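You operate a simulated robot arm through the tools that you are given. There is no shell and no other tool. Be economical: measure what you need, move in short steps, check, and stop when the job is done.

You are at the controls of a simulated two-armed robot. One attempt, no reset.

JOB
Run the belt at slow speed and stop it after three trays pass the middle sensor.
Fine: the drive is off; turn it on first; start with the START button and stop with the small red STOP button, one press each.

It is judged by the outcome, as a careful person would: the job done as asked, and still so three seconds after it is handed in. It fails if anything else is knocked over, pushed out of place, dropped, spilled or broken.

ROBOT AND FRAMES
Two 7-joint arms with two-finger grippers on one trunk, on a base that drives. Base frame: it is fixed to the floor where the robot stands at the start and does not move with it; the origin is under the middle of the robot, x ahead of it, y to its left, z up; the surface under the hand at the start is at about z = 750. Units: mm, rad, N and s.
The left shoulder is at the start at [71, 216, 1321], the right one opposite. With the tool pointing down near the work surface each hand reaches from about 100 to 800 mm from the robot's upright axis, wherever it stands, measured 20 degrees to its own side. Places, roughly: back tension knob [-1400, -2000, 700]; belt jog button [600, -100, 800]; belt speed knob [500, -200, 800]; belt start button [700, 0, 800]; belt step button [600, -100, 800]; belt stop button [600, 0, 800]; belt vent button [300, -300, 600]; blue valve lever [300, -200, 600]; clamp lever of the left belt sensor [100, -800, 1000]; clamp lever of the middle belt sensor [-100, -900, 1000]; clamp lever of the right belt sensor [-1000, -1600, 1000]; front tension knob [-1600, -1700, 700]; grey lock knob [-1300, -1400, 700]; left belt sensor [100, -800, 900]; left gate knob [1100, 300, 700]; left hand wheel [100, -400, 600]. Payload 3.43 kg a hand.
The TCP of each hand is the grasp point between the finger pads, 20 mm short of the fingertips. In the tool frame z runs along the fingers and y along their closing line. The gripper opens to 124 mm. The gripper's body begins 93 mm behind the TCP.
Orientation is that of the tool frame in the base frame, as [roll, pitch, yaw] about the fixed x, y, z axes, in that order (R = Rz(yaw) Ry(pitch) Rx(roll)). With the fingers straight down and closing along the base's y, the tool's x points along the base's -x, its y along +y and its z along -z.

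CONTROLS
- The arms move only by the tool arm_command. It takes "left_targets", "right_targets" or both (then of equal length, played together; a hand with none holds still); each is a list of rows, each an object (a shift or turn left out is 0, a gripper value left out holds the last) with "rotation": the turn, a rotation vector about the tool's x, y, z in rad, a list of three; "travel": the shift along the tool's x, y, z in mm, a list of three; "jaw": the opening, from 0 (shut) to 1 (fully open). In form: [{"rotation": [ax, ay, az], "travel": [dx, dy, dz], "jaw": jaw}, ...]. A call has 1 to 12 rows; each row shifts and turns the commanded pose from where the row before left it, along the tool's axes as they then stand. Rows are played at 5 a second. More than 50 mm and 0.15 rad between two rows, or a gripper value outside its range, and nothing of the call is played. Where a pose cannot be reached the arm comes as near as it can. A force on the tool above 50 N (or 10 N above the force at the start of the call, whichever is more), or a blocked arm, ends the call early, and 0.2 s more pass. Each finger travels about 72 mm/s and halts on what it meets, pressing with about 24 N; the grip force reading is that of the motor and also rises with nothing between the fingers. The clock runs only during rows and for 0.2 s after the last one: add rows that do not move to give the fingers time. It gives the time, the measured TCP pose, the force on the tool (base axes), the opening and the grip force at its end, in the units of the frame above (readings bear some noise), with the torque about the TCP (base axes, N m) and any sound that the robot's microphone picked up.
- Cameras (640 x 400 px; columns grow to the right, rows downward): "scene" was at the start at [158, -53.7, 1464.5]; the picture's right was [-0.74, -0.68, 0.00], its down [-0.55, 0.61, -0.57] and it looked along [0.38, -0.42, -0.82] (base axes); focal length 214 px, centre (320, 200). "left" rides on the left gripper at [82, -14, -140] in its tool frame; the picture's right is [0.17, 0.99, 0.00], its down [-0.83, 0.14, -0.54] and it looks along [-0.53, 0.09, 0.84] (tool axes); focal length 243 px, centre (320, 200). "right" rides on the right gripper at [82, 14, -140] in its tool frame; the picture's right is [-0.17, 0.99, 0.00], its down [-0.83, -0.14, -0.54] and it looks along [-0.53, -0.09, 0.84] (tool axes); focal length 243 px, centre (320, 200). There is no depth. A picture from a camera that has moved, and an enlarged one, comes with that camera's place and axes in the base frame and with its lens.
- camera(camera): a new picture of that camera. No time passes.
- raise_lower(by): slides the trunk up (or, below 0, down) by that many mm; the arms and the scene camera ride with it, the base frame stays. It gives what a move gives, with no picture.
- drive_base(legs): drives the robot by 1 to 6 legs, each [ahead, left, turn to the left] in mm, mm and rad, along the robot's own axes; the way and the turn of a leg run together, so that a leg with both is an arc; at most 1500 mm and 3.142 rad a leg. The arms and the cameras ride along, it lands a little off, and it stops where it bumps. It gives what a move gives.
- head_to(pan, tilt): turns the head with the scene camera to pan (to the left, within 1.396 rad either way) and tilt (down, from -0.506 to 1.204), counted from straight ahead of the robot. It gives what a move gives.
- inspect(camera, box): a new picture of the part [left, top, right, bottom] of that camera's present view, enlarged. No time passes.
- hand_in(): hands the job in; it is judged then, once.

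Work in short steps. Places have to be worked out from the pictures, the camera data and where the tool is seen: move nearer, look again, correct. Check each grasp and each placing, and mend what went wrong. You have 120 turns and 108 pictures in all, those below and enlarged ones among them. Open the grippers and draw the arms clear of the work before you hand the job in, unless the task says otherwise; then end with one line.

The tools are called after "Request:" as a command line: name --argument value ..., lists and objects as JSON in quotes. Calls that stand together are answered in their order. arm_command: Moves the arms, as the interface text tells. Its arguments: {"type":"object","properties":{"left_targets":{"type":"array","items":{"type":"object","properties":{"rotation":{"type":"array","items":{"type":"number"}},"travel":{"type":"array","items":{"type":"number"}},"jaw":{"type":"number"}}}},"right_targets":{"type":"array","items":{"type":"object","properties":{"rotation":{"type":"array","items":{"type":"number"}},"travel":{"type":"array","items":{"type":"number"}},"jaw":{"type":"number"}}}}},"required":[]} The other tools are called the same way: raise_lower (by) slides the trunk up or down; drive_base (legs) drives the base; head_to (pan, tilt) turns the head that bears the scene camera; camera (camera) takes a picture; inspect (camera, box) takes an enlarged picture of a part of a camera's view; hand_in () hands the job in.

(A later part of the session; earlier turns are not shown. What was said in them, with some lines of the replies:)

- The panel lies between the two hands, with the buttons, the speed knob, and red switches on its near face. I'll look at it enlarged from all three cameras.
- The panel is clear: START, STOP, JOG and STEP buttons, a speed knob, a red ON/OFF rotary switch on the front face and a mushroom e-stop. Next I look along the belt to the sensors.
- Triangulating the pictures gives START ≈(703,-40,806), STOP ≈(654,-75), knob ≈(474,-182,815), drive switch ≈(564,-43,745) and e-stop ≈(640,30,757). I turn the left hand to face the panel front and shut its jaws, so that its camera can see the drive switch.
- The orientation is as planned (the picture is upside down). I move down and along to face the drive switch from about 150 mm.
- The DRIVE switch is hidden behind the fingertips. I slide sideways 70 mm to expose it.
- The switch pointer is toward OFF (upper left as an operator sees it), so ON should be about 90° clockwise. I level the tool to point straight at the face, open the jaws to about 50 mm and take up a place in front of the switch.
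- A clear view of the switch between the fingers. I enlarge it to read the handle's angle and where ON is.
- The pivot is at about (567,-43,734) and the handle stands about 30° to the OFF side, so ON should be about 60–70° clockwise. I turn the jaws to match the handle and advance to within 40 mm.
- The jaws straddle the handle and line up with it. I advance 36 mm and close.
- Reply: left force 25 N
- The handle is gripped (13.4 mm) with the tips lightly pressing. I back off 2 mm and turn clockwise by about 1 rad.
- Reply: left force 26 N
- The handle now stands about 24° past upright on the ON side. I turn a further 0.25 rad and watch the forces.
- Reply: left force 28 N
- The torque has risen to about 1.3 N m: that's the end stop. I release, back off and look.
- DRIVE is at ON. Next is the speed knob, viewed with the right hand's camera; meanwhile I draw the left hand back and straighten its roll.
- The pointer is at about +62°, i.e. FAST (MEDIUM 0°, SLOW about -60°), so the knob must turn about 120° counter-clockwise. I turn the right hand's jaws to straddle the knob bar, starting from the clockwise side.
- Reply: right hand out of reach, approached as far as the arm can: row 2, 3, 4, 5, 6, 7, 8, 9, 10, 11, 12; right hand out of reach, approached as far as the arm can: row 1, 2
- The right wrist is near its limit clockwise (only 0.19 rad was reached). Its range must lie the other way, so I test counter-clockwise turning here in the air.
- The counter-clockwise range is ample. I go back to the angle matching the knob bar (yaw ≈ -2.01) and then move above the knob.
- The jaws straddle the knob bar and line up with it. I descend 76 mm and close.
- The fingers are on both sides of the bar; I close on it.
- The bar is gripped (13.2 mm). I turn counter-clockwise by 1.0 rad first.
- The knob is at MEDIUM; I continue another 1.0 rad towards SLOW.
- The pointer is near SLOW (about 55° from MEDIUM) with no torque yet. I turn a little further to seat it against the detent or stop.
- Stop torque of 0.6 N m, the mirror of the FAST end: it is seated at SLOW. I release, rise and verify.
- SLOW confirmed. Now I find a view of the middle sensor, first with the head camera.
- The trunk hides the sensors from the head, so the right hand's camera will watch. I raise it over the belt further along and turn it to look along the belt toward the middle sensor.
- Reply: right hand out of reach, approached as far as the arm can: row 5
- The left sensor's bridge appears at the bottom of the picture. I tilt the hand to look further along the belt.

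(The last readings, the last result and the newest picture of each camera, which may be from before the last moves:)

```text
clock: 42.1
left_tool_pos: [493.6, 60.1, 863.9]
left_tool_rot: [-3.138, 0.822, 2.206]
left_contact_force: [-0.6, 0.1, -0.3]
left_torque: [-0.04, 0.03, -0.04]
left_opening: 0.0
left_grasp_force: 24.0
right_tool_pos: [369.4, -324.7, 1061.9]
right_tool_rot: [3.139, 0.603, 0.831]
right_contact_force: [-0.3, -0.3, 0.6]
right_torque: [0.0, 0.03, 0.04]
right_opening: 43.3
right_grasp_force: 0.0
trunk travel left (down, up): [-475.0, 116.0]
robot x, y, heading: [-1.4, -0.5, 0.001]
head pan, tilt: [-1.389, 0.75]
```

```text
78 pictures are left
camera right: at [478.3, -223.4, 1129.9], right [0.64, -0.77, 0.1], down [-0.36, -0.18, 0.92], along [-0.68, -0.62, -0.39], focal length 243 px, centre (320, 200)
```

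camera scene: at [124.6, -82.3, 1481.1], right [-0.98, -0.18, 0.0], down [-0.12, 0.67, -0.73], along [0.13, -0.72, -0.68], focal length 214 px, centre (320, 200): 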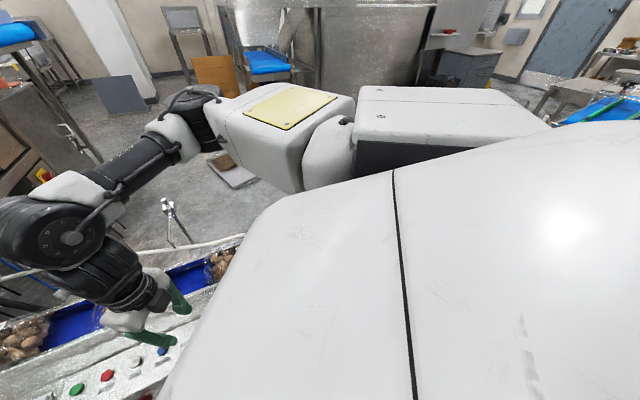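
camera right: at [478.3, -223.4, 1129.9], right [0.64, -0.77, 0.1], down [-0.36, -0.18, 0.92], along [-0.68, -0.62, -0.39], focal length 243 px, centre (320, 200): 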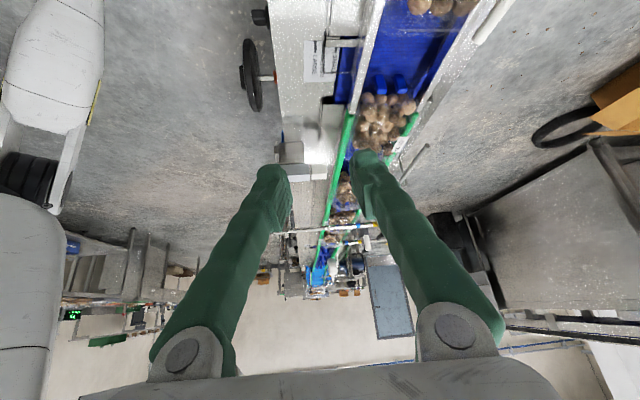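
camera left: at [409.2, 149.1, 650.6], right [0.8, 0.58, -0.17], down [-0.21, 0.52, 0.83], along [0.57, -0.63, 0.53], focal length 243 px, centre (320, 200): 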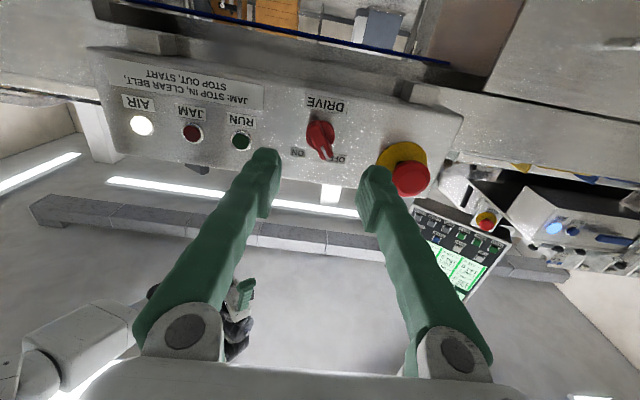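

I open the jaws wide to clear the view and enlarge the middle.

Request:
arm_command --right_targets '[{"jaw": 1}, {}, {}, {}]'

Request:
inspect --camera "right" --box '[240, 180, 440, 305]'

```text
clock: 43.1
left_tool_pos: [493.1, 58.8, 863.7]
left_tool_rot: [3.141, 0.822, 2.205]
left_contact_force: [0.4, 0.1, 0.1]
left_torque: [-0.03, -0.02, 0.01]
left_opening: 0.1
left_grasp_force: 23.6
right_tool_pos: [368.5, -325.9, 1060.8]
right_tool_rot: [3.142, 0.601, 0.827]
right_contact_force: [-0.4, 0.1, 0.2]
right_torque: [-0.02, 0.05, 0.0]
right_opening: 124.0
right_grasp_force: 0.1
trunk travel left (down, up): [-475.0, 116.0]
robot x, y, heading: [2.8, -5.1, 0.001]
head pan, tilt: [-1.389, 0.75]
```

```text
3.20 times, centred on (340, 242) of right
camera zoom: at [477.3, -225.3, 1130.1], right [0.64, -0.77, 0.09], down [-0.36, -0.19, 0.91], along [-0.68, -0.61, -0.4], focal length 776 px, centre (256, 64)
```

zoom: 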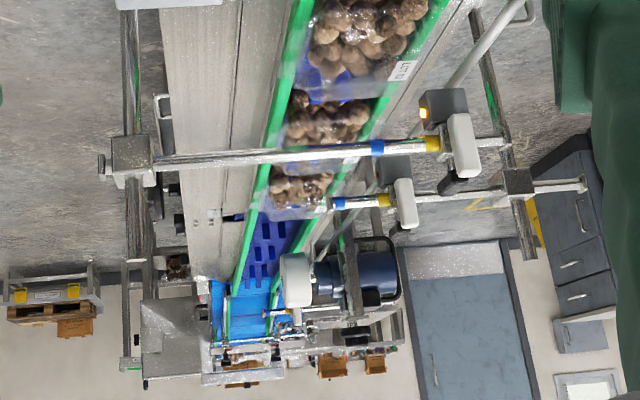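

Two sensor bridges are visible: the near one (left sensor, amber lamp lit) and the middle one behind it. I zoom in to see the middle sensor's lamp and where the trays stand.

Request:
inspect --camera "right" --box '[310, 190, 420, 260]'

```text
5.71 times, centred on (365, 225) of right
camera zoom: at [477.3, -225.3, 1130.1], right [0.64, -0.77, 0.09], down [-0.36, -0.19, 0.91], along [-0.68, -0.61, -0.4], focal length 1386 px, centre (63, 57)
```

zoom: 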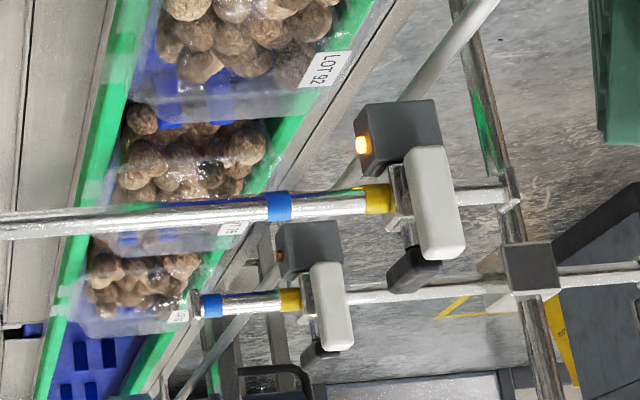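

The LEDs light when a tray is detected: left is lit, middle is dark, and the middle LED can be watched from here. Now I bring the left hand, fingers shut and pointing down, above START.

Request:
arm_command --left_targets '[{"travel": [-33, 0, -30.5]}, {"travel": [-33, 0, -30.5]}, {"rotation": [0, 0.137, 0]}, {"rotation": [0, 0.137, 0]}, {"rotation": [0, 0.137, 0]}, {"rotation": [0, 0.137, 0]}, {"rotation": [0, 0.137, 0]}, {"rotation": [0, 0.137, 0]}]'

Request:
arm_command --left_targets '[{"travel": [-41, 22.2, 10]}, {"travel": [-41, 22.2, 10]}, {"travel": [-41, 22.2, 10]}, {"travel": [-41, 22.2, 10]}, {"travel": [-41, 22.2, 10]}, {}]'

Request:
camera --camera "left"

```text
clock: 44.9
left_tool_pos: [494.3, 56.1, 953.6]
left_tool_rot: [3.14, -0.003, 2.204]
left_contact_force: [-0.6, -0.1, -1.1]
left_torque: [0.03, -0.01, -0.01]
left_opening: 0.0
left_grasp_force: 23.9
right_tool_pos: [368.8, -327.1, 1059.7]
right_tool_rot: [3.142, 0.598, 0.831]
right_contact_force: [-0.2, 0.3, -0.5]
right_torque: [-0.02, -0.01, -0.02]
right_opening: 124.2
right_grasp_force: 0.0
trunk travel left (down, up): [-475.0, 116.0]
robot x, y, heading: [-1.7, 1.3, -0.002]
head pan, tilt: [-1.389, 0.75]
```

```text
clock: 46.1
left_tool_pos: [687.1, 7.0, 939.1]
left_tool_rot: [-2.959, 0.123, 2.384]
left_contact_force: [0.3, 0.9, 0.2]
left_torque: [-0.07, 0.02, -0.02]
left_opening: 0.0
left_grasp_force: 24.4
left hand out of reach, approached as far as the arm can: row 4, 5
right_tool_pos: [370.8, -319.9, 1063.2]
right_tool_rot: [3.14, 0.604, 0.831]
right_contact_force: [0.1, 0.3, -0.6]
right_torque: [-0.13, -0.02, 0.03]
right_opening: 124.0
right_grasp_force: 0.0
trunk travel left (down, up): [-475.0, 116.0]
robot x, y, heading: [-1.5, -0.2, 0.007]
head pan, tilt: [-1.389, 0.75]
stopped in row 5 (left hand): the arm was blocked; the commanded pose is now the measured one
```

```text
75 pictures are left
camera left: at [621.5, 82.8, 1067.6], right [0.56, 0.8, -0.2], down [0.72, -0.35, 0.6], along [0.41, -0.48, -0.77], focal length 243 px, centre (320, 200)
```

left: 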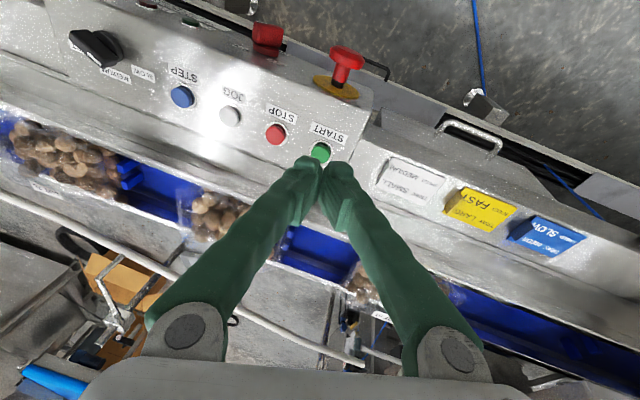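

The reach ran out with this yaw. I back off and turn the left hand to its easier yaw (about π), standing upright again.

Request:
arm_command --left_targets '[{"travel": [40, 0, -10]}, {"travel": [30, 0, -10]}, {"rotation": [-0.091, 0, 0]}, {"rotation": [-0.091, 0, 0]}, {"rotation": [0, 0.123, 0]}, {"rotation": [0, 0, -0.126]}, {"rotation": [0, 0, -0.126]}, {"rotation": [0, 0, -0.126]}, {"rotation": [0, 0, -0.126]}, {"rotation": [0, 0, -0.126]}, {"rotation": [0, 0, -0.126]}, {}]'

```text
clock: 48.7
left_tool_pos: [633.2, 49.3, 950.8]
left_tool_rot: [3.136, 0.005, 3.132]
left_contact_force: [-0.2, -0.8, -0.3]
left_torque: [0.03, 0.0, -0.02]
left_opening: 0.0
left_grasp_force: 24.0
right_tool_pos: [368.5, -324.8, 1061.4]
right_tool_rot: [3.139, 0.599, 0.832]
right_contact_force: [-0.3, 0.5, 0.5]
right_torque: [-0.02, -0.01, 0.04]
right_opening: 124.0
right_grasp_force: 0.0
trunk travel left (down, up): [-475.0, 116.0]
robot x, y, heading: [3.0, 0.8, 0.001]
head pan, tilt: [-1.389, 0.75]
```

The tool is upright again. I move toward START at z ≈ 890.

Request:
arm_command --left_targets '[{"travel": [-23, -29, 15]}, {"travel": [-23, -30, 20]}, {"travel": [-24, -30, 25]}, {}]'

Request:
camera --camera "left"

```text
clock: 49.5
left_tool_pos: [747.1, -15.1, 996.2]
left_tool_rot: [-2.749, -0.001, -2.878]
left_contact_force: [-0.7, 0.8, 0.6]
left_torque: [-0.11, 0.01, 0.02]
left_opening: 0.0
left_grasp_force: 24.0
left hand out of reach, approached as far as the arm can: row 3
right_tool_pos: [368.7, -320.3, 1062.9]
right_tool_rot: [3.139, 0.605, 0.829]
right_contact_force: [-0.5, 0.7, -0.1]
right_torque: [-0.08, 0.01, 0.01]
right_opening: 124.0
right_grasp_force: 0.1
trunk travel left (down, up): [-475.0, 116.0]
robot x, y, heading: [1.2, 2.8, 0.006]
head pan, tilt: [-1.389, 0.75]
stopped in row 3 (left hand): the arm was blocked; the commanded pose is now the measured one
```

```text
74 pictures are left
camera left: at [656.7, 2.1, 1130.4], right [-0.4, 0.84, -0.38], down [0.71, 0.54, 0.44], along [0.58, -0.09, -0.81], focal length 243 px, centre (320, 200)
```

left: 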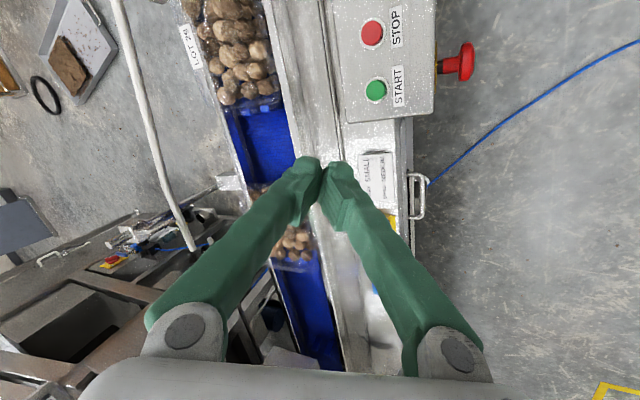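

The left arm can't reach inward that far with the tool vertical. A tool tilted about 0.6 rad keeps the wrist closer, and the fingertip edge can still press straight down. I retract and reorient.

Request:
arm_command --left_targets '[{"travel": [45, 15, 0]}, {"travel": [45, 15, 0]}, {"travel": [45, 15, 0]}, {"rotation": [-0.131, 0, 0]}, {"rotation": [-0.131, 0, 0]}, {"rotation": [-0.131, 0, 0]}, {"rotation": [0, 0, 0.15]}, {"rotation": [0, 0, 0.15]}, {"rotation": [0, 0, 0.15]}, {"rotation": [0, 0, 0.15]}, {"rotation": [0, 0, 0.15]}, {"rotation": [0, 0, 0.15]}]'

Request:
arm_command --left_targets '[{"rotation": [0, 0, 0.15]}, {"rotation": [0, 0, 0.15]}, {"rotation": [0, -0.15, 0]}, {"rotation": [0, -0.15, 0]}, {"rotation": [0, -0.15, 0]}, {"rotation": [0, -0.15, 0]}, {}]'

```text
clock: 52.0
left_tool_pos: [605.3, -16.4, 978.6]
left_tool_rot: [3.14, -0.003, 2.503]
left_contact_force: [0.4, 0.5, -0.2]
left_torque: [-0.02, 0.0, -0.01]
left_opening: 0.1
left_grasp_force: 24.1
right_tool_pos: [368.6, -326.2, 1061.3]
right_tool_rot: [-3.141, 0.599, 0.831]
right_contact_force: [0.6, -0.3, 0.1]
right_torque: [0.0, -0.01, 0.01]
right_opening: 124.4
right_grasp_force: 0.1
trunk travel left (down, up): [-475.0, 116.0]
robot x, y, heading: [-0.6, -3.5, 0.003]
head pan, tilt: [-1.389, 0.75]
```

```text
clock: 53.6
left_tool_pos: [605.3, -16.7, 977.8]
left_tool_rot: [3.138, 0.598, 2.207]
left_contact_force: [-0.4, 0.2, -0.4]
left_torque: [0.01, -0.01, 0.02]
left_opening: 0.1
left_grasp_force: 24.2
right_tool_pos: [368.7, -327.0, 1061.3]
right_tool_rot: [3.141, 0.6, 0.832]
right_contact_force: [-0.2, 0.0, 0.6]
right_torque: [0.0, -0.01, -0.05]
right_opening: 124.2
right_grasp_force: 0.0
trunk travel left (down, up): [-475.0, 116.0]
robot x, y, heading: [-0.5, 1.8, 0.007]
head pan, tilt: [-1.389, 0.75]
```

The orientation is right. I move to 64 mm above START.

Request:
arm_command --left_targets '[{"travel": [-0.5, 16.4, 33]}, {"travel": [-0.5, 16.4, 33]}, {"travel": [-0.5, 16.4, 33]}, {"travel": [-0.5, 16.4, 33]}, {}]'

Request:
camera --camera "left"

```text
clock: 54.9
left_tool_pos: [704.2, -40.3, 870.3]
left_tool_rot: [3.139, 0.594, 2.204]
left_contact_force: [0.1, 0.1, 0.3]
left_torque: [0.01, 0.0, 0.03]
left_opening: 0.1
left_grasp_force: 24.0
right_tool_pos: [368.8, -326.0, 1061.1]
right_tool_rot: [-3.141, 0.6, 0.83]
right_contact_force: [0.7, -0.9, -0.8]
right_torque: [0.03, -0.02, 0.01]
right_opening: 124.1
right_grasp_force: 0.0
trunk travel left (down, up): [-475.0, 116.0]
robot x, y, heading: [1.2, -1.9, -0.005]
head pan, tilt: [-1.389, 0.75]
```

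```text
73 pictures are left
camera left: at [604.7, 70.6, 939.5], right [0.71, 0.7, -0.09], down [0.34, -0.23, 0.91], along [0.61, -0.68, -0.4], focal length 243 px, centre (320, 200)
```

left: 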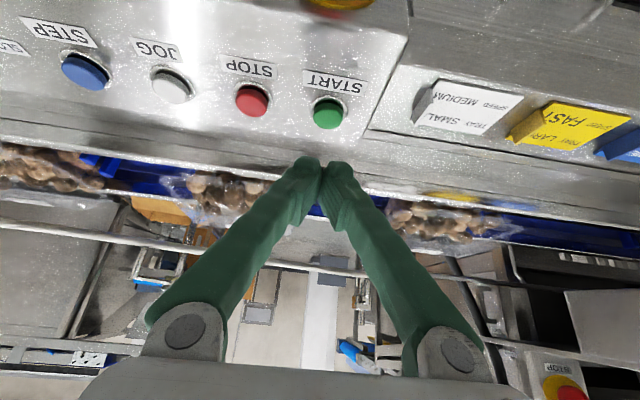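

The reach is good and START refines to about (702.5,-38,801). I descend to just above it, then a further 12 mm, and check the force.

Request:
arm_command --left_targets '[{"travel": [12, 0, 15]}, {"travel": [11, 0, 15]}, {"travel": [3.4, 0, 5]}, {"travel": [2.3, 0, 3.3]}]'

Request:
camera --camera "left"

```text
clock: 55.9
left_tool_pos: [702.3, -37.3, 823.7]
left_tool_rot: [3.138, 0.597, 2.203]
left_contact_force: [0.4, -0.3, 1.1]
left_torque: [-0.01, 0.0, 0.0]
left_opening: 6.1
left_grasp_force: 34.3
right_tool_pos: [367.3, -327.0, 1061.7]
right_tool_rot: [3.141, 0.6, 0.831]
right_contact_force: [0.7, -0.3, -0.2]
right_torque: [-0.01, 0.02, 0.02]
right_opening: 124.1
right_grasp_force: 0.1
trunk travel left (down, up): [-475.0, 116.0]
robot x, y, heading: [-0.4, -1.8, 0.003]
head pan, tilt: [-1.389, 0.75]
heard: click
```

```text
72 pictures are left
camera left: at [603.1, 73.0, 892.5], right [0.71, 0.7, -0.09], down [0.34, -0.23, 0.91], along [0.61, -0.68, -0.4], focal length 243 px, centre (320, 200)
```

left: 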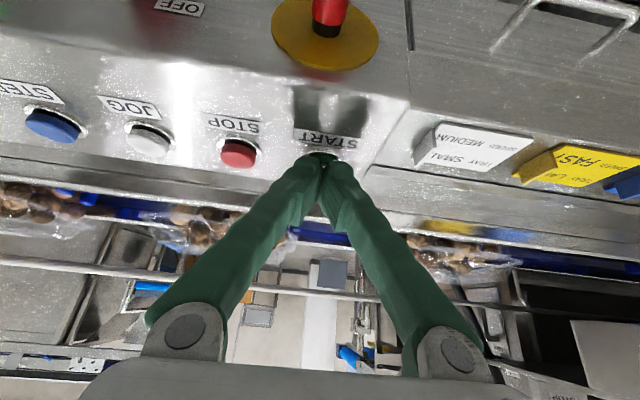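

A click was heard, and START appears to be pressed. I lift straight up 25 mm and check the belt with the right camera.

Request:
arm_command --left_targets '[{"travel": [-14, 0, -20.6]}]'

Request:
inspect --camera "right" --box '[310, 170, 420, 240]'

Request:
camera --camera "left"

```text
clock: 56.2
left_tool_pos: [701.6, -36.7, 846.1]
left_tool_rot: [3.139, 0.593, 2.206]
left_contact_force: [-0.8, 0.0, 0.5]
left_torque: [0.01, 0.0, -0.01]
left_opening: 0.0
left_grasp_force: 34.4
right_tool_pos: [368.7, -325.5, 1062.0]
right_tool_rot: [-3.141, 0.599, 0.829]
right_contact_force: [-0.7, 0.2, -0.1]
right_torque: [-0.03, 0.01, 0.01]
right_opening: 124.1
right_grasp_force: 0.0
trunk travel left (down, up): [-475.0, 116.0]
robot x, y, heading: [-2.4, 3.0, 0.001]
head pan, tilt: [-1.389, 0.75]
```

```text
5.71 times, centred on (365, 205) of right
camera zoom: at [477.6, -225.9, 1130.1], right [0.64, -0.77, 0.09], down [-0.36, -0.19, 0.91], along [-0.68, -0.61, -0.39], focal length 1386 px, centre (63, 171)
```

zoom: 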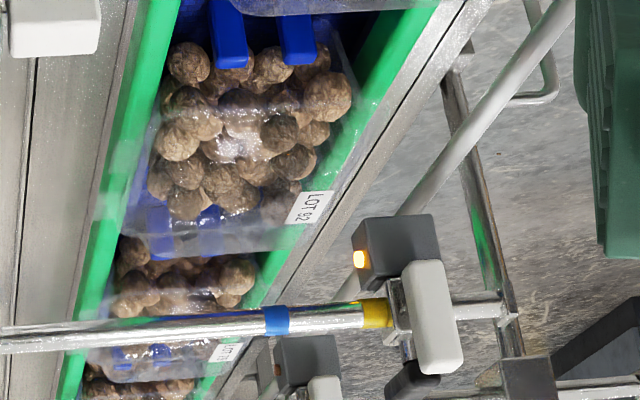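

```text
70 pictures are left
camera left: at [602.6, 73.2, 916.9], right [0.71, 0.7, -0.09], down [0.34, -0.23, 0.91], along [0.61, -0.68, -0.4], focal length 243 px, centre (320, 200)
```

left: 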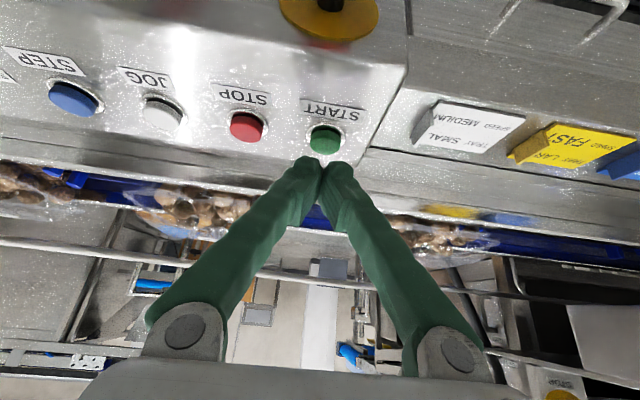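

The trays have moved on slightly, so the belt is running away to the right. I move the left hand to hover above STOP and keep checking the middle LED.

Request:
arm_command --left_targets '[{"travel": [-1, -30.4, 0]}, {"travel": [-1.5, -30.4, 1.5]}]'

Request:
inspect --camera "right" --box '[310, 190, 420, 260]'

Request:
camera --camera "left"

```text
clock: 56.9
left_tool_pos: [652.6, -74.9, 847.2]
left_tool_rot: [3.14, 0.594, 2.206]
left_contact_force: [0.7, 0.1, 0.9]
left_torque: [0.03, -0.01, 0.02]
left_opening: 0.2
left_grasp_force: 34.6
right_tool_pos: [367.7, -326.4, 1062.1]
right_tool_rot: [-3.14, 0.601, 0.83]
right_contact_force: [-0.2, 0.1, -0.4]
right_torque: [0.03, -0.02, 0.03]
right_opening: 124.1
right_grasp_force: 0.1
trunk travel left (down, up): [-475.0, 116.0]
robot x, y, heading: [-3.0, -3.2, 0.002]
head pan, tilt: [-1.389, 0.75]
```

```text
5.71 times, centred on (365, 225) of right
camera zoom: at [477.3, -226.3, 1130.1], right [0.64, -0.77, 0.09], down [-0.36, -0.19, 0.91], along [-0.68, -0.61, -0.4], focal length 1386 px, centre (63, 57)
```

zoom: 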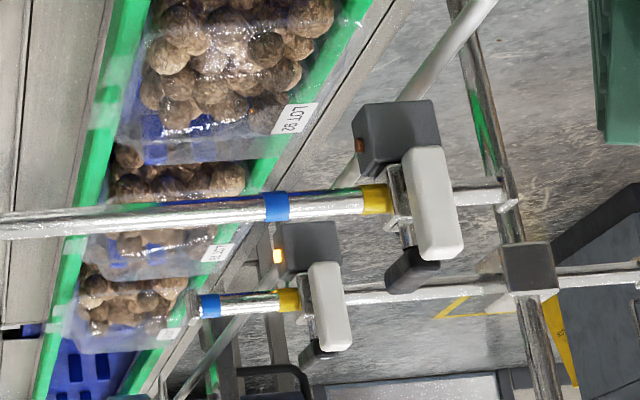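

```text
68 pictures are left
camera left: at [554.3, 33.5, 917.0], right [0.71, 0.7, -0.09], down [0.34, -0.23, 0.91], along [0.61, -0.68, -0.4], focal length 243 px, centre (320, 200)
```

left: 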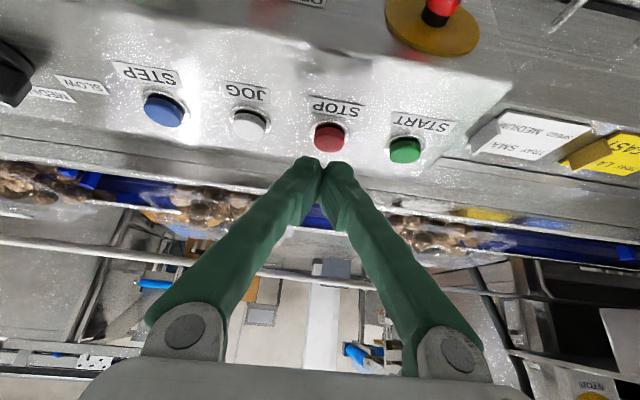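

The middle LED is now lit (tray 1 arrived, between 56.2 and 56.9 s). The belt runs at about 50 mm/s with a pitch of about 270 mm, roughly 5.3 s per tray. I fine-align over STOP, lower 10 mm, and let time run.

Request:
arm_command --left_targets '[{"travel": [1.2, 2, -0.8]}, {"travel": [5.6, 0, 8.3]}, {}, {}, {}, {}, {}]'

Request:
inspect --camera "right" --box '[310, 190, 420, 260]'

Request:
camera --camera "left"

```text
clock: 58.5
left_tool_pos: [654.7, -73.1, 837.5]
left_tool_rot: [3.14, 0.596, 2.207]
left_contact_force: [0.6, 0.5, -0.6]
left_torque: [-0.03, -0.02, 0.01]
left_opening: 0.2
left_grasp_force: 34.2
right_tool_pos: [368.0, -325.2, 1061.7]
right_tool_rot: [-3.14, 0.6, 0.832]
right_contact_force: [-0.1, -0.4, 0.4]
right_torque: [0.01, 0.02, -0.02]
right_opening: 124.0
right_grasp_force: 0.1
trunk travel left (down, up): [-475.0, 116.0]
robot x, y, heading: [-1.4, 0.1, -0.001]
head pan, tilt: [-1.389, 0.75]
```

```text
5.71 times, centred on (365, 225) of right
camera zoom: at [477.8, -225.9, 1129.9], right [0.64, -0.77, 0.09], down [-0.36, -0.19, 0.91], along [-0.68, -0.61, -0.39], focal length 1386 px, centre (63, 57)
```

zoom: 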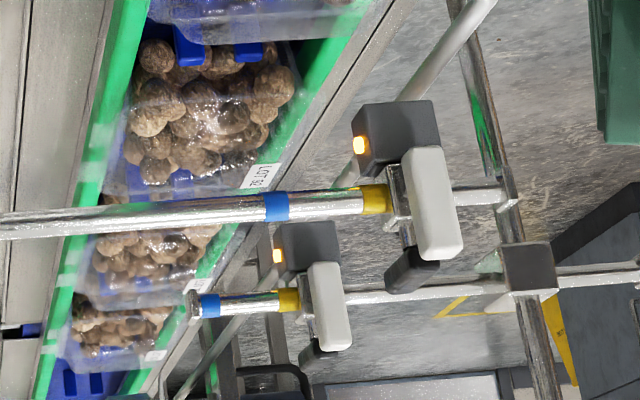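

```text
66 pictures are left
camera left: at [555.9, 37.0, 906.9], right [0.71, 0.7, -0.09], down [0.34, -0.23, 0.91], along [0.61, -0.68, -0.4], focal length 243 px, centre (320, 200)
```

left: 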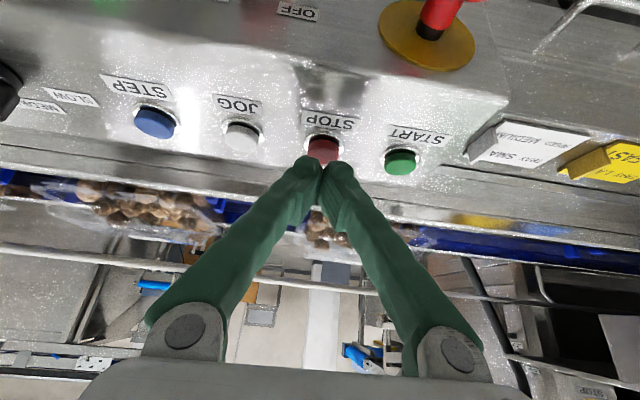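

Both LEDs are lit; tray 1 is under the middle sensor and the hand hovers over STOP. I keep running in short steps.

Request:
arm_command --left_targets '[{}, {}, {}, {}]'

Request:
inspect --camera "right" --box '[310, 190, 420, 260]'

```text
clock: 59.5
left_tool_pos: [654.5, -73.3, 837.0]
left_tool_rot: [3.139, 0.596, 2.206]
left_contact_force: [-0.8, 0.6, -0.2]
left_torque: [0.02, 0.0, 0.01]
left_opening: 0.0
left_grasp_force: 34.2
right_tool_pos: [369.0, -326.1, 1062.1]
right_tool_rot: [-3.141, 0.601, 0.83]
right_contact_force: [-0.8, 0.7, 0.2]
right_torque: [-0.01, 0.03, -0.03]
right_opening: 123.9
right_grasp_force: 0.0
trunk travel left (down, up): [-475.0, 116.0]
robot x, y, heading: [2.2, -0.2, 0.004]
head pan, tilt: [-1.389, 0.75]
```

```text
5.71 times, centred on (365, 225) of right
camera zoom: at [477.8, -225.9, 1129.9], right [0.64, -0.77, 0.09], down [-0.36, -0.19, 0.91], along [-0.68, -0.61, -0.39], focal length 1386 px, centre (63, 57)
```

zoom: 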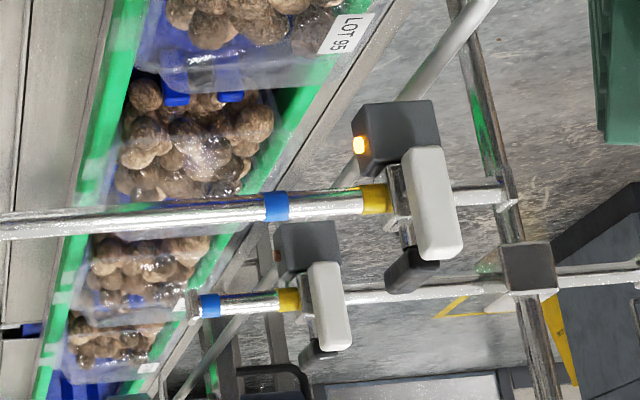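

The middle LED went off: tray 1 passed (between 58.5 and 59.5 s). I continue stepping.

Request:
arm_command --left_targets '[{}, {}, {}, {}]'

Request:
inspect --camera "right" --box '[310, 190, 420, 260]'

```text
clock: 60.5
left_tool_pos: [654.7, -73.2, 836.7]
left_tool_rot: [3.14, 0.595, 2.206]
left_contact_force: [-0.4, 0.1, 0.0]
left_torque: [0.0, 0.01, 0.02]
left_opening: 0.1
left_grasp_force: 34.3
right_tool_pos: [368.6, -325.4, 1062.1]
right_tool_rot: [3.141, 0.6, 0.833]
right_contact_force: [0.5, 0.5, 0.3]
right_torque: [0.01, 0.02, 0.0]
right_opening: 123.9
right_grasp_force: 0.0
trunk travel left (down, up): [-475.0, 116.0]
robot x, y, heading: [2.4, -0.6, 0.001]
head pan, tilt: [-1.389, 0.75]
```

```text
5.71 times, centred on (365, 225) of right
camera zoom: at [477.8, -225.9, 1129.9], right [0.64, -0.77, 0.09], down [-0.36, -0.19, 0.91], along [-0.68, -0.61, -0.39], focal length 1386 px, centre (63, 57)
```

zoom: 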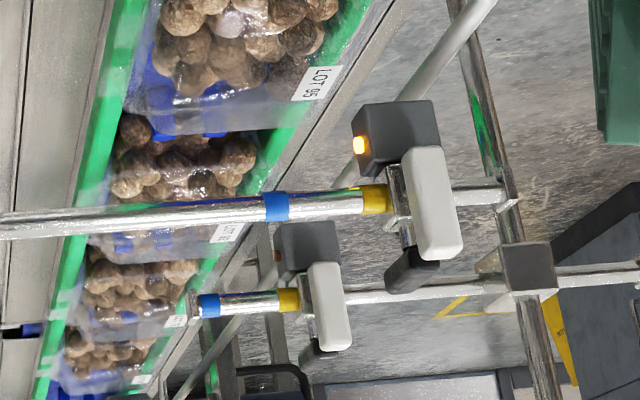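

The gap still shows at the middle sensor. I continue.

Request:
arm_command --left_targets '[{}, {}, {}, {}]'

Request:
inspect --camera "right" --box '[310, 190, 420, 260]'

```text
clock: 61.5
left_tool_pos: [654.8, -72.9, 837.9]
left_tool_rot: [3.138, 0.595, 2.207]
left_contact_force: [0.0, 0.5, -0.1]
left_torque: [0.01, 0.01, 0.02]
left_opening: 0.2
left_grasp_force: 33.9
right_tool_pos: [367.7, -326.1, 1062.4]
right_tool_rot: [-3.14, 0.6, 0.832]
right_contact_force: [0.1, 0.5, -1.2]
right_torque: [-0.03, 0.02, 0.02]
right_opening: 124.0
right_grasp_force: 0.2
trunk travel left (down, up): [-475.0, 116.0]
robot x, y, heading: [-1.5, 0.6, -0.001]
head pan, tilt: [-1.389, 0.75]
```

```text
5.71 times, centred on (365, 225) of right
camera zoom: at [477.8, -225.9, 1129.9], right [0.64, -0.77, 0.09], down [-0.36, -0.19, 0.91], along [-0.68, -0.61, -0.39], focal length 1386 px, centre (63, 57)
```

zoom: 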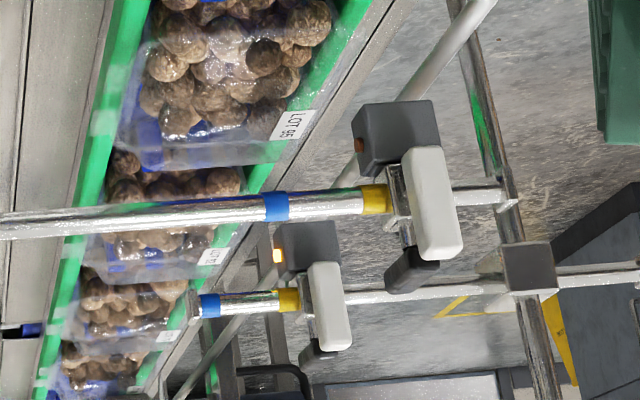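

Tray 2 is at the middle sensor. I run on about 2 s.

Request:
arm_command --left_targets '[{}, {}, {}, {}, {}, {}, {}]'

Request:
inspect --camera "right" --box '[310, 190, 420, 260]'

Request:
arm_command --left_targets '[{}, {}, {}, {}]'

Request:
inspect --camera "right" --box '[310, 190, 420, 260]'

```text
clock: 63.0
left_tool_pos: [654.5, -72.8, 837.4]
left_tool_rot: [3.139, 0.596, 2.206]
left_contact_force: [-0.7, 0.7, 1.0]
left_torque: [-0.01, 0.03, -0.01]
left_opening: 0.0
left_grasp_force: 34.8
right_tool_pos: [368.2, -324.9, 1062.2]
right_tool_rot: [-3.142, 0.601, 0.83]
right_contact_force: [-0.3, -0.3, 0.5]
right_torque: [0.0, -0.01, 0.0]
right_opening: 123.8
right_grasp_force: 0.0
trunk travel left (down, up): [-475.0, 116.0]
robot x, y, heading: [-1.3, -2.0, 0.003]
head pan, tilt: [-1.389, 0.75]
```

```text
5.71 times, centred on (365, 225) of right
camera zoom: at [477.8, -225.9, 1129.9], right [0.64, -0.77, 0.09], down [-0.36, -0.19, 0.91], along [-0.68, -0.61, -0.39], focal length 1386 px, centre (63, 57)
```

zoom: 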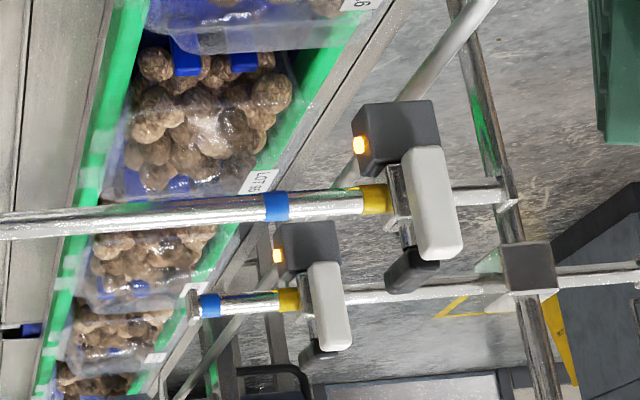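

```text
clock: 64.0
left_tool_pos: [654.2, -72.3, 837.5]
left_tool_rot: [3.14, 0.595, 2.205]
left_contact_force: [0.0, 0.0, -0.7]
left_torque: [0.01, -0.02, 0.01]
left_opening: 0.0
left_grasp_force: 34.3
right_tool_pos: [368.2, -326.4, 1061.6]
right_tool_rot: [-3.141, 0.601, 0.831]
right_contact_force: [-0.6, -0.2, 0.2]
right_torque: [0.0, 0.02, 0.0]
right_opening: 124.0
right_grasp_force: 0.0
trunk travel left (down, up): [-475.0, 116.0]
robot x, y, heading: [-0.1, -3.9, 0.004]
head pan, tilt: [-1.389, 0.75]
```

```text
5.71 times, centred on (365, 225) of right
camera zoom: at [477.8, -225.9, 1129.9], right [0.64, -0.77, 0.09], down [-0.36, -0.19, 0.91], along [-0.68, -0.61, -0.39], focal length 1386 px, centre (63, 57)
```

zoom: 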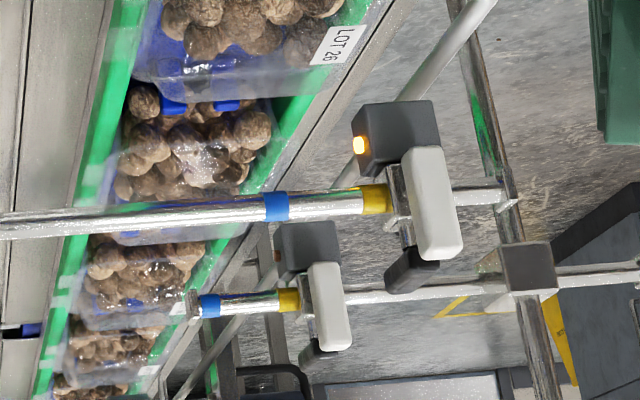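

Tray 2 passed (LED dark at 64.0). I run 2.2 s to the arrival of tray 3.

Request:
arm_command --left_targets '[{}, {}, {}, {}, {}, {}, {}, {}, {}, {}]'

Request:
inspect --camera "right" --box '[310, 190, 420, 260]'

Request:
arm_command --left_targets '[{}, {}, {}, {}, {}, {}, {}, {}]'

Request:
inspect --camera "right" --box '[310, 190, 420, 260]'

```text
clock: 66.2
left_tool_pos: [654.8, -72.4, 838.2]
left_tool_rot: [3.141, 0.594, 2.208]
left_contact_force: [0.0, 0.2, -0.2]
left_torque: [0.03, -0.03, -0.02]
left_opening: 0.2
left_grasp_force: 34.5
right_tool_pos: [368.5, -325.8, 1062.3]
right_tool_rot: [-3.141, 0.602, 0.83]
right_contact_force: [-0.1, 0.2, -0.2]
right_torque: [-0.02, 0.03, 0.0]
right_opening: 123.9
right_grasp_force: 0.0
trunk travel left (down, up): [-475.0, 116.0]
robot x, y, heading: [-1.8, 1.9, 0.001]
head pan, tilt: [-1.389, 0.75]
```

```text
5.71 times, centred on (365, 225) of right
camera zoom: at [477.8, -225.9, 1129.9], right [0.64, -0.77, 0.09], down [-0.36, -0.19, 0.91], along [-0.68, -0.61, -0.39], focal length 1386 px, centre (63, 57)
```

zoom: 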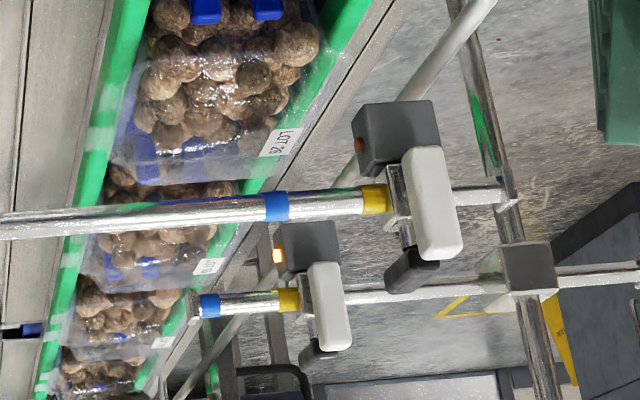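

```text
clock: 68.0
left_tool_pos: [654.9, -73.5, 837.4]
left_tool_rot: [3.14, 0.596, 2.205]
left_contact_force: [0.3, 0.8, 0.3]
left_torque: [0.01, -0.01, -0.01]
left_opening: 0.1
left_grasp_force: 34.6
right_tool_pos: [368.1, -325.0, 1061.3]
right_tool_rot: [-3.14, 0.6, 0.832]
right_contact_force: [0.1, 0.4, 0.3]
right_torque: [0.02, 0.01, 0.01]
right_opening: 124.3
right_grasp_force: 0.0
trunk travel left (down, up): [-475.0, 116.0]
robot x, y, heading: [-5.2, -0.0, 0.001]
head pan, tilt: [-1.389, 0.75]
```

```text
5.71 times, centred on (365, 225) of right
camera zoom: at [477.8, -225.9, 1129.9], right [0.64, -0.77, 0.09], down [-0.36, -0.19, 0.91], along [-0.68, -0.61, -0.39], focal length 1386 px, centre (63, 57)
```

zoom: 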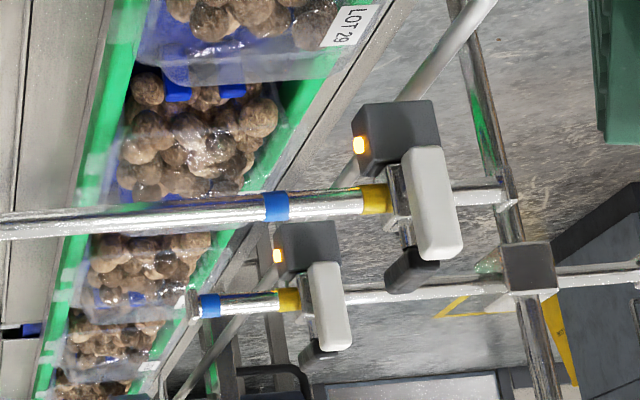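

Tray 3 is still under the sensor at 68.0. A short step more.

Request:
arm_command --left_targets '[{}]'

Request:
inspect --camera "right" --box '[310, 190, 420, 260]'

```text
clock: 68.5
left_tool_pos: [654.7, -72.1, 837.3]
left_tool_rot: [3.139, 0.594, 2.207]
left_contact_force: [0.9, -0.6, -0.9]
left_torque: [0.0, -0.05, -0.01]
left_opening: 0.2
left_grasp_force: 34.4
right_tool_pos: [368.6, -326.2, 1061.8]
right_tool_rot: [-3.141, 0.602, 0.829]
right_contact_force: [-0.1, 0.6, -0.1]
right_torque: [0.03, 0.02, 0.01]
right_opening: 124.0
right_grasp_force: 0.1
trunk travel left (down, up): [-475.0, 116.0]
robot x, y, heading: [0.2, 4.3, 0.001]
head pan, tilt: [-1.389, 0.75]
```

```text
5.71 times, centred on (365, 225) of right
camera zoom: at [477.8, -225.9, 1129.9], right [0.64, -0.77, 0.09], down [-0.36, -0.19, 0.91], along [-0.68, -0.61, -0.39], focal length 1386 px, centre (63, 57)
```

zoom: 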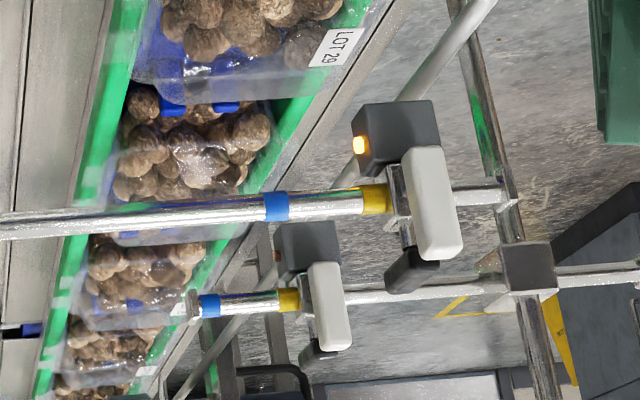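

LED dark at 68.5: tray 3 has passed. I press STOP now.

Request:
arm_command --left_targets '[{"travel": [4.5, 0, 6.6]}, {"travel": [3.4, 0, 4.9]}]'

Request:
inspect --camera "right" --box '[310, 190, 420, 260]'

```text
clock: 69.0
left_tool_pos: [654.7, -71.8, 824.0]
left_tool_rot: [3.139, 0.596, 2.203]
left_contact_force: [1.0, -0.7, 0.5]
left_torque: [0.05, 0.01, 0.01]
left_opening: 6.2
left_grasp_force: 34.1
right_tool_pos: [369.2, -325.7, 1061.9]
right_tool_rot: [-3.141, 0.6, 0.831]
right_contact_force: [1.0, 0.2, -0.2]
right_torque: [0.0, 0.01, 0.01]
right_opening: 123.9
right_grasp_force: 0.0
trunk travel left (down, up): [-475.0, 116.0]
robot x, y, heading: [-0.2, -0.0, 0.001]
head pan, tilt: [-1.389, 0.75]
```

```text
5.71 times, centred on (365, 225) of right
camera zoom: at [477.7, -225.9, 1130.0], right [0.64, -0.77, 0.09], down [-0.36, -0.19, 0.91], along [-0.68, -0.61, -0.39], focal length 1386 px, centre (63, 57)
```

zoom: 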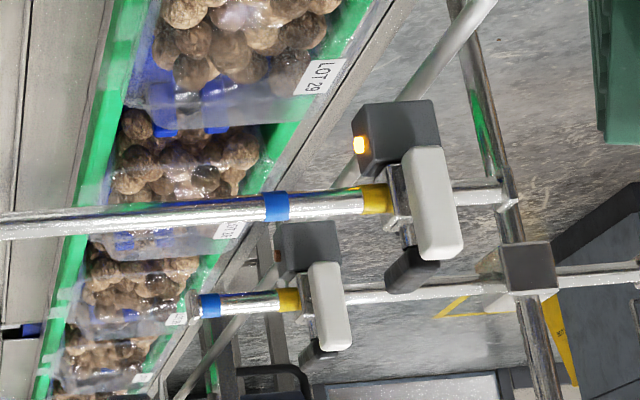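

No click was reported this time. I press 2.5 mm deeper without lifting.

Request:
arm_command --left_targets '[{"travel": [1.4, 0, 2.1]}]'

Request:
inspect --camera "right" --box '[310, 190, 420, 260]'

```text
clock: 69.5
left_tool_pos: [655.0, -73.3, 820.1]
left_tool_rot: [3.139, 0.595, 2.207]
left_contact_force: [-1.1, 0.4, 3.3]
left_torque: [0.0, 0.06, 0.02]
left_opening: 6.1
left_grasp_force: 34.4
right_tool_pos: [368.0, -326.4, 1062.6]
right_tool_rot: [3.14, 0.601, 0.829]
right_contact_force: [0.2, -0.2, 0.2]
right_torque: [0.02, 0.01, 0.0]
right_opening: 124.1
right_grasp_force: 0.1
trunk travel left (down, up): [-475.0, 116.0]
robot x, y, heading: [-1.8, -2.6, -0.001]
head pan, tilt: [-1.389, 0.75]
heard: click
```

```text
5.71 times, centred on (365, 225) of right
camera zoom: at [477.6, -225.9, 1130.1], right [0.64, -0.77, 0.09], down [-0.36, -0.19, 0.91], along [-0.68, -0.61, -0.39], focal length 1386 px, centre (63, 57)
```

zoom: 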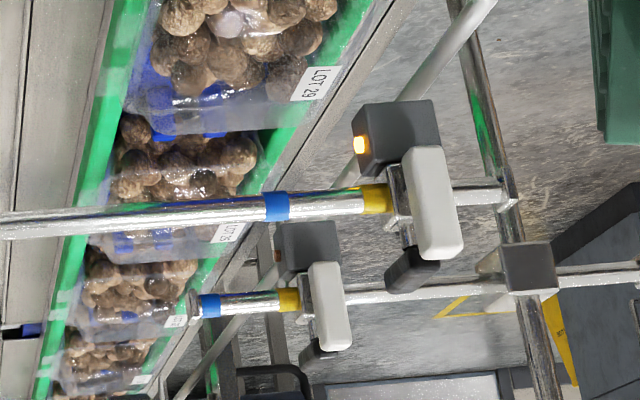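

A click was heard and the trays barely moved. I lift off and verify that the belt stays stopped.

Request:
arm_command --left_targets '[{"travel": [-16, 0, -24]}, {"travel": [-20, 0, -30]}, {"travel": [-20, 0, -30]}, {"travel": [10, 20, -30]}]'

Request:
inspect --camera "right" --box '[310, 190, 420, 260]'

Request:
camera --camera "left"

```text
clock: 70.5
left_tool_pos: [654.9, -37.9, 942.5]
left_tool_rot: [3.138, 0.595, 2.206]
left_contact_force: [0.9, 0.0, -0.1]
left_torque: [-0.01, 0.0, -0.01]
left_opening: 0.0
left_grasp_force: 34.7
right_tool_pos: [368.6, -324.8, 1061.7]
right_tool_rot: [3.141, 0.602, 0.828]
right_contact_force: [-0.1, 0.1, 0.0]
right_torque: [-0.02, 0.0, 0.03]
right_opening: 124.1
right_grasp_force: 0.1
trunk travel left (down, up): [-475.0, 116.0]
robot x, y, heading: [-0.3, -1.3, 0.003]
head pan, tilt: [-1.389, 0.75]
```

```text
5.71 times, centred on (365, 225) of right
camera zoom: at [477.8, -224.4, 1130.3], right [0.64, -0.77, 0.09], down [-0.36, -0.19, 0.91], along [-0.68, -0.62, -0.39], focal length 1386 px, centre (63, 57)
```

zoom: 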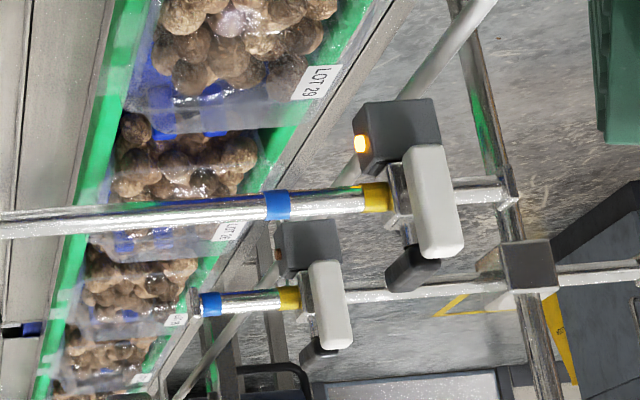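

```text
54 pictures are left
camera left: at [556.3, 71.8, 1012.0], right [0.71, 0.7, -0.09], down [0.34, -0.23, 0.91], along [0.61, -0.68, -0.4], focal length 243 px, centre (320, 200)
```

left: 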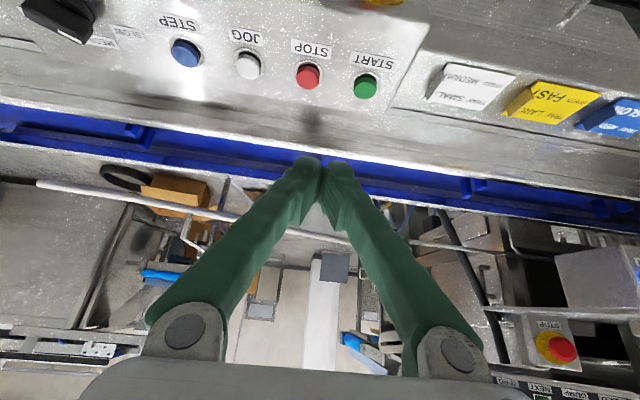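

The belt is stopped, with tray 3 past and tray 4 short of the middle sensor. I draw both arms clear of the line and open the grippers.

Request:
arm_command --left_targets '[{"travel": [20, 0, -28]}, {"travel": [20, 0, -28]}, {"travel": [20, 0, -28]}, {"travel": [20, 0, -28]}, {"travel": [20, 0, -28], "jaw": 1}, {}, {}, {}, {}]' --right_targets '[{"travel": [-8, 0, -12]}, {"travel": [-8, -30, -12]}, {"travel": [-8, -30, -12]}, {"travel": [0, -30, 0]}, {"travel": [0, -30, 0]}, {}, {}, {}, {}]'

Request:
inspect --camera "right" --box '[240, 120, 480, 270]'

Request:
camera --camera "left"

```text
clock: 72.5
left_tool_pos: [559.9, 87.1, 1001.2]
left_tool_rot: [3.14, 0.596, 2.206]
left_contact_force: [0.0, 0.0, -0.3]
left_torque: [0.01, -0.05, -0.01]
left_opening: 124.1
left_grasp_force: 0.1
right_tool_pos: [280.6, -244.5, 1104.5]
right_tool_rot: [3.141, 0.601, 0.832]
right_contact_force: [-0.1, 0.8, -0.3]
right_torque: [0.02, 0.02, 0.01]
right_opening: 123.8
right_grasp_force: 0.0
trunk travel left (down, up): [-475.0, 116.0]
robot x, y, heading: [0.8, -0.5, 0.002]
head pan, tilt: [-1.389, 0.75]
```

```text
2.67 times, centred on (360, 195) of right
camera zoom: at [389.7, -145.0, 1173.1], right [0.64, -0.77, 0.09], down [-0.36, -0.19, 0.91], along [-0.68, -0.61, -0.39], focal length 647 px, centre (213, 213)
```

zoom: 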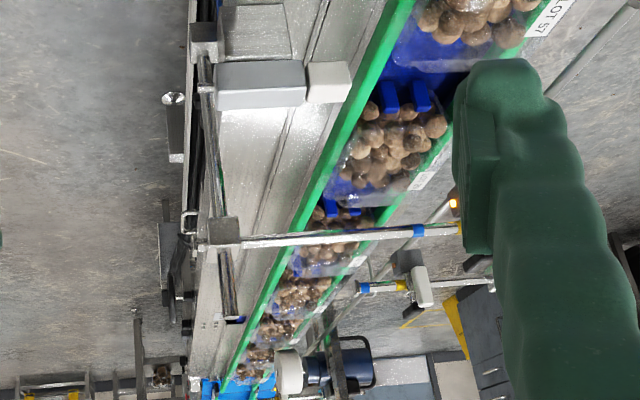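

```text
52 pictures are left
camera left: at [461.4, 198.5, 1070.8], right [0.71, 0.7, -0.09], down [0.34, -0.23, 0.91], along [0.61, -0.68, -0.4], focal length 243 px, centre (320, 200)
```

left: 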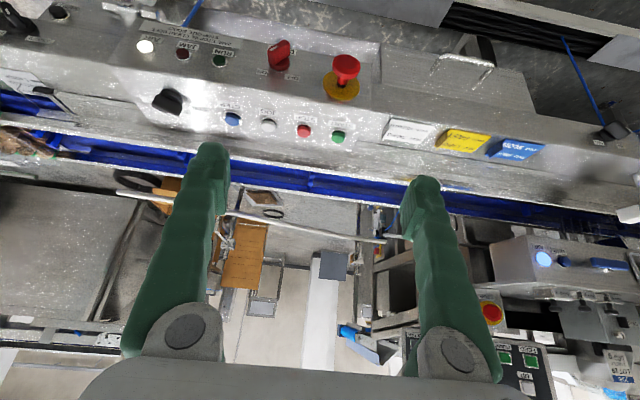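

The RUN lamp is off, JAM is dark, and the trays stand as they did when STOP was pressed. The knob is still at SLOW, both arms are clear and both grippers are open, so I hand in.

Request:
hand_in

```text
The job is handed in.
```

The drive is on and the belt ran at SLOW. I stopped it with the small red STOP button after three trays had passed the middle sensor and before the fourth reached it.
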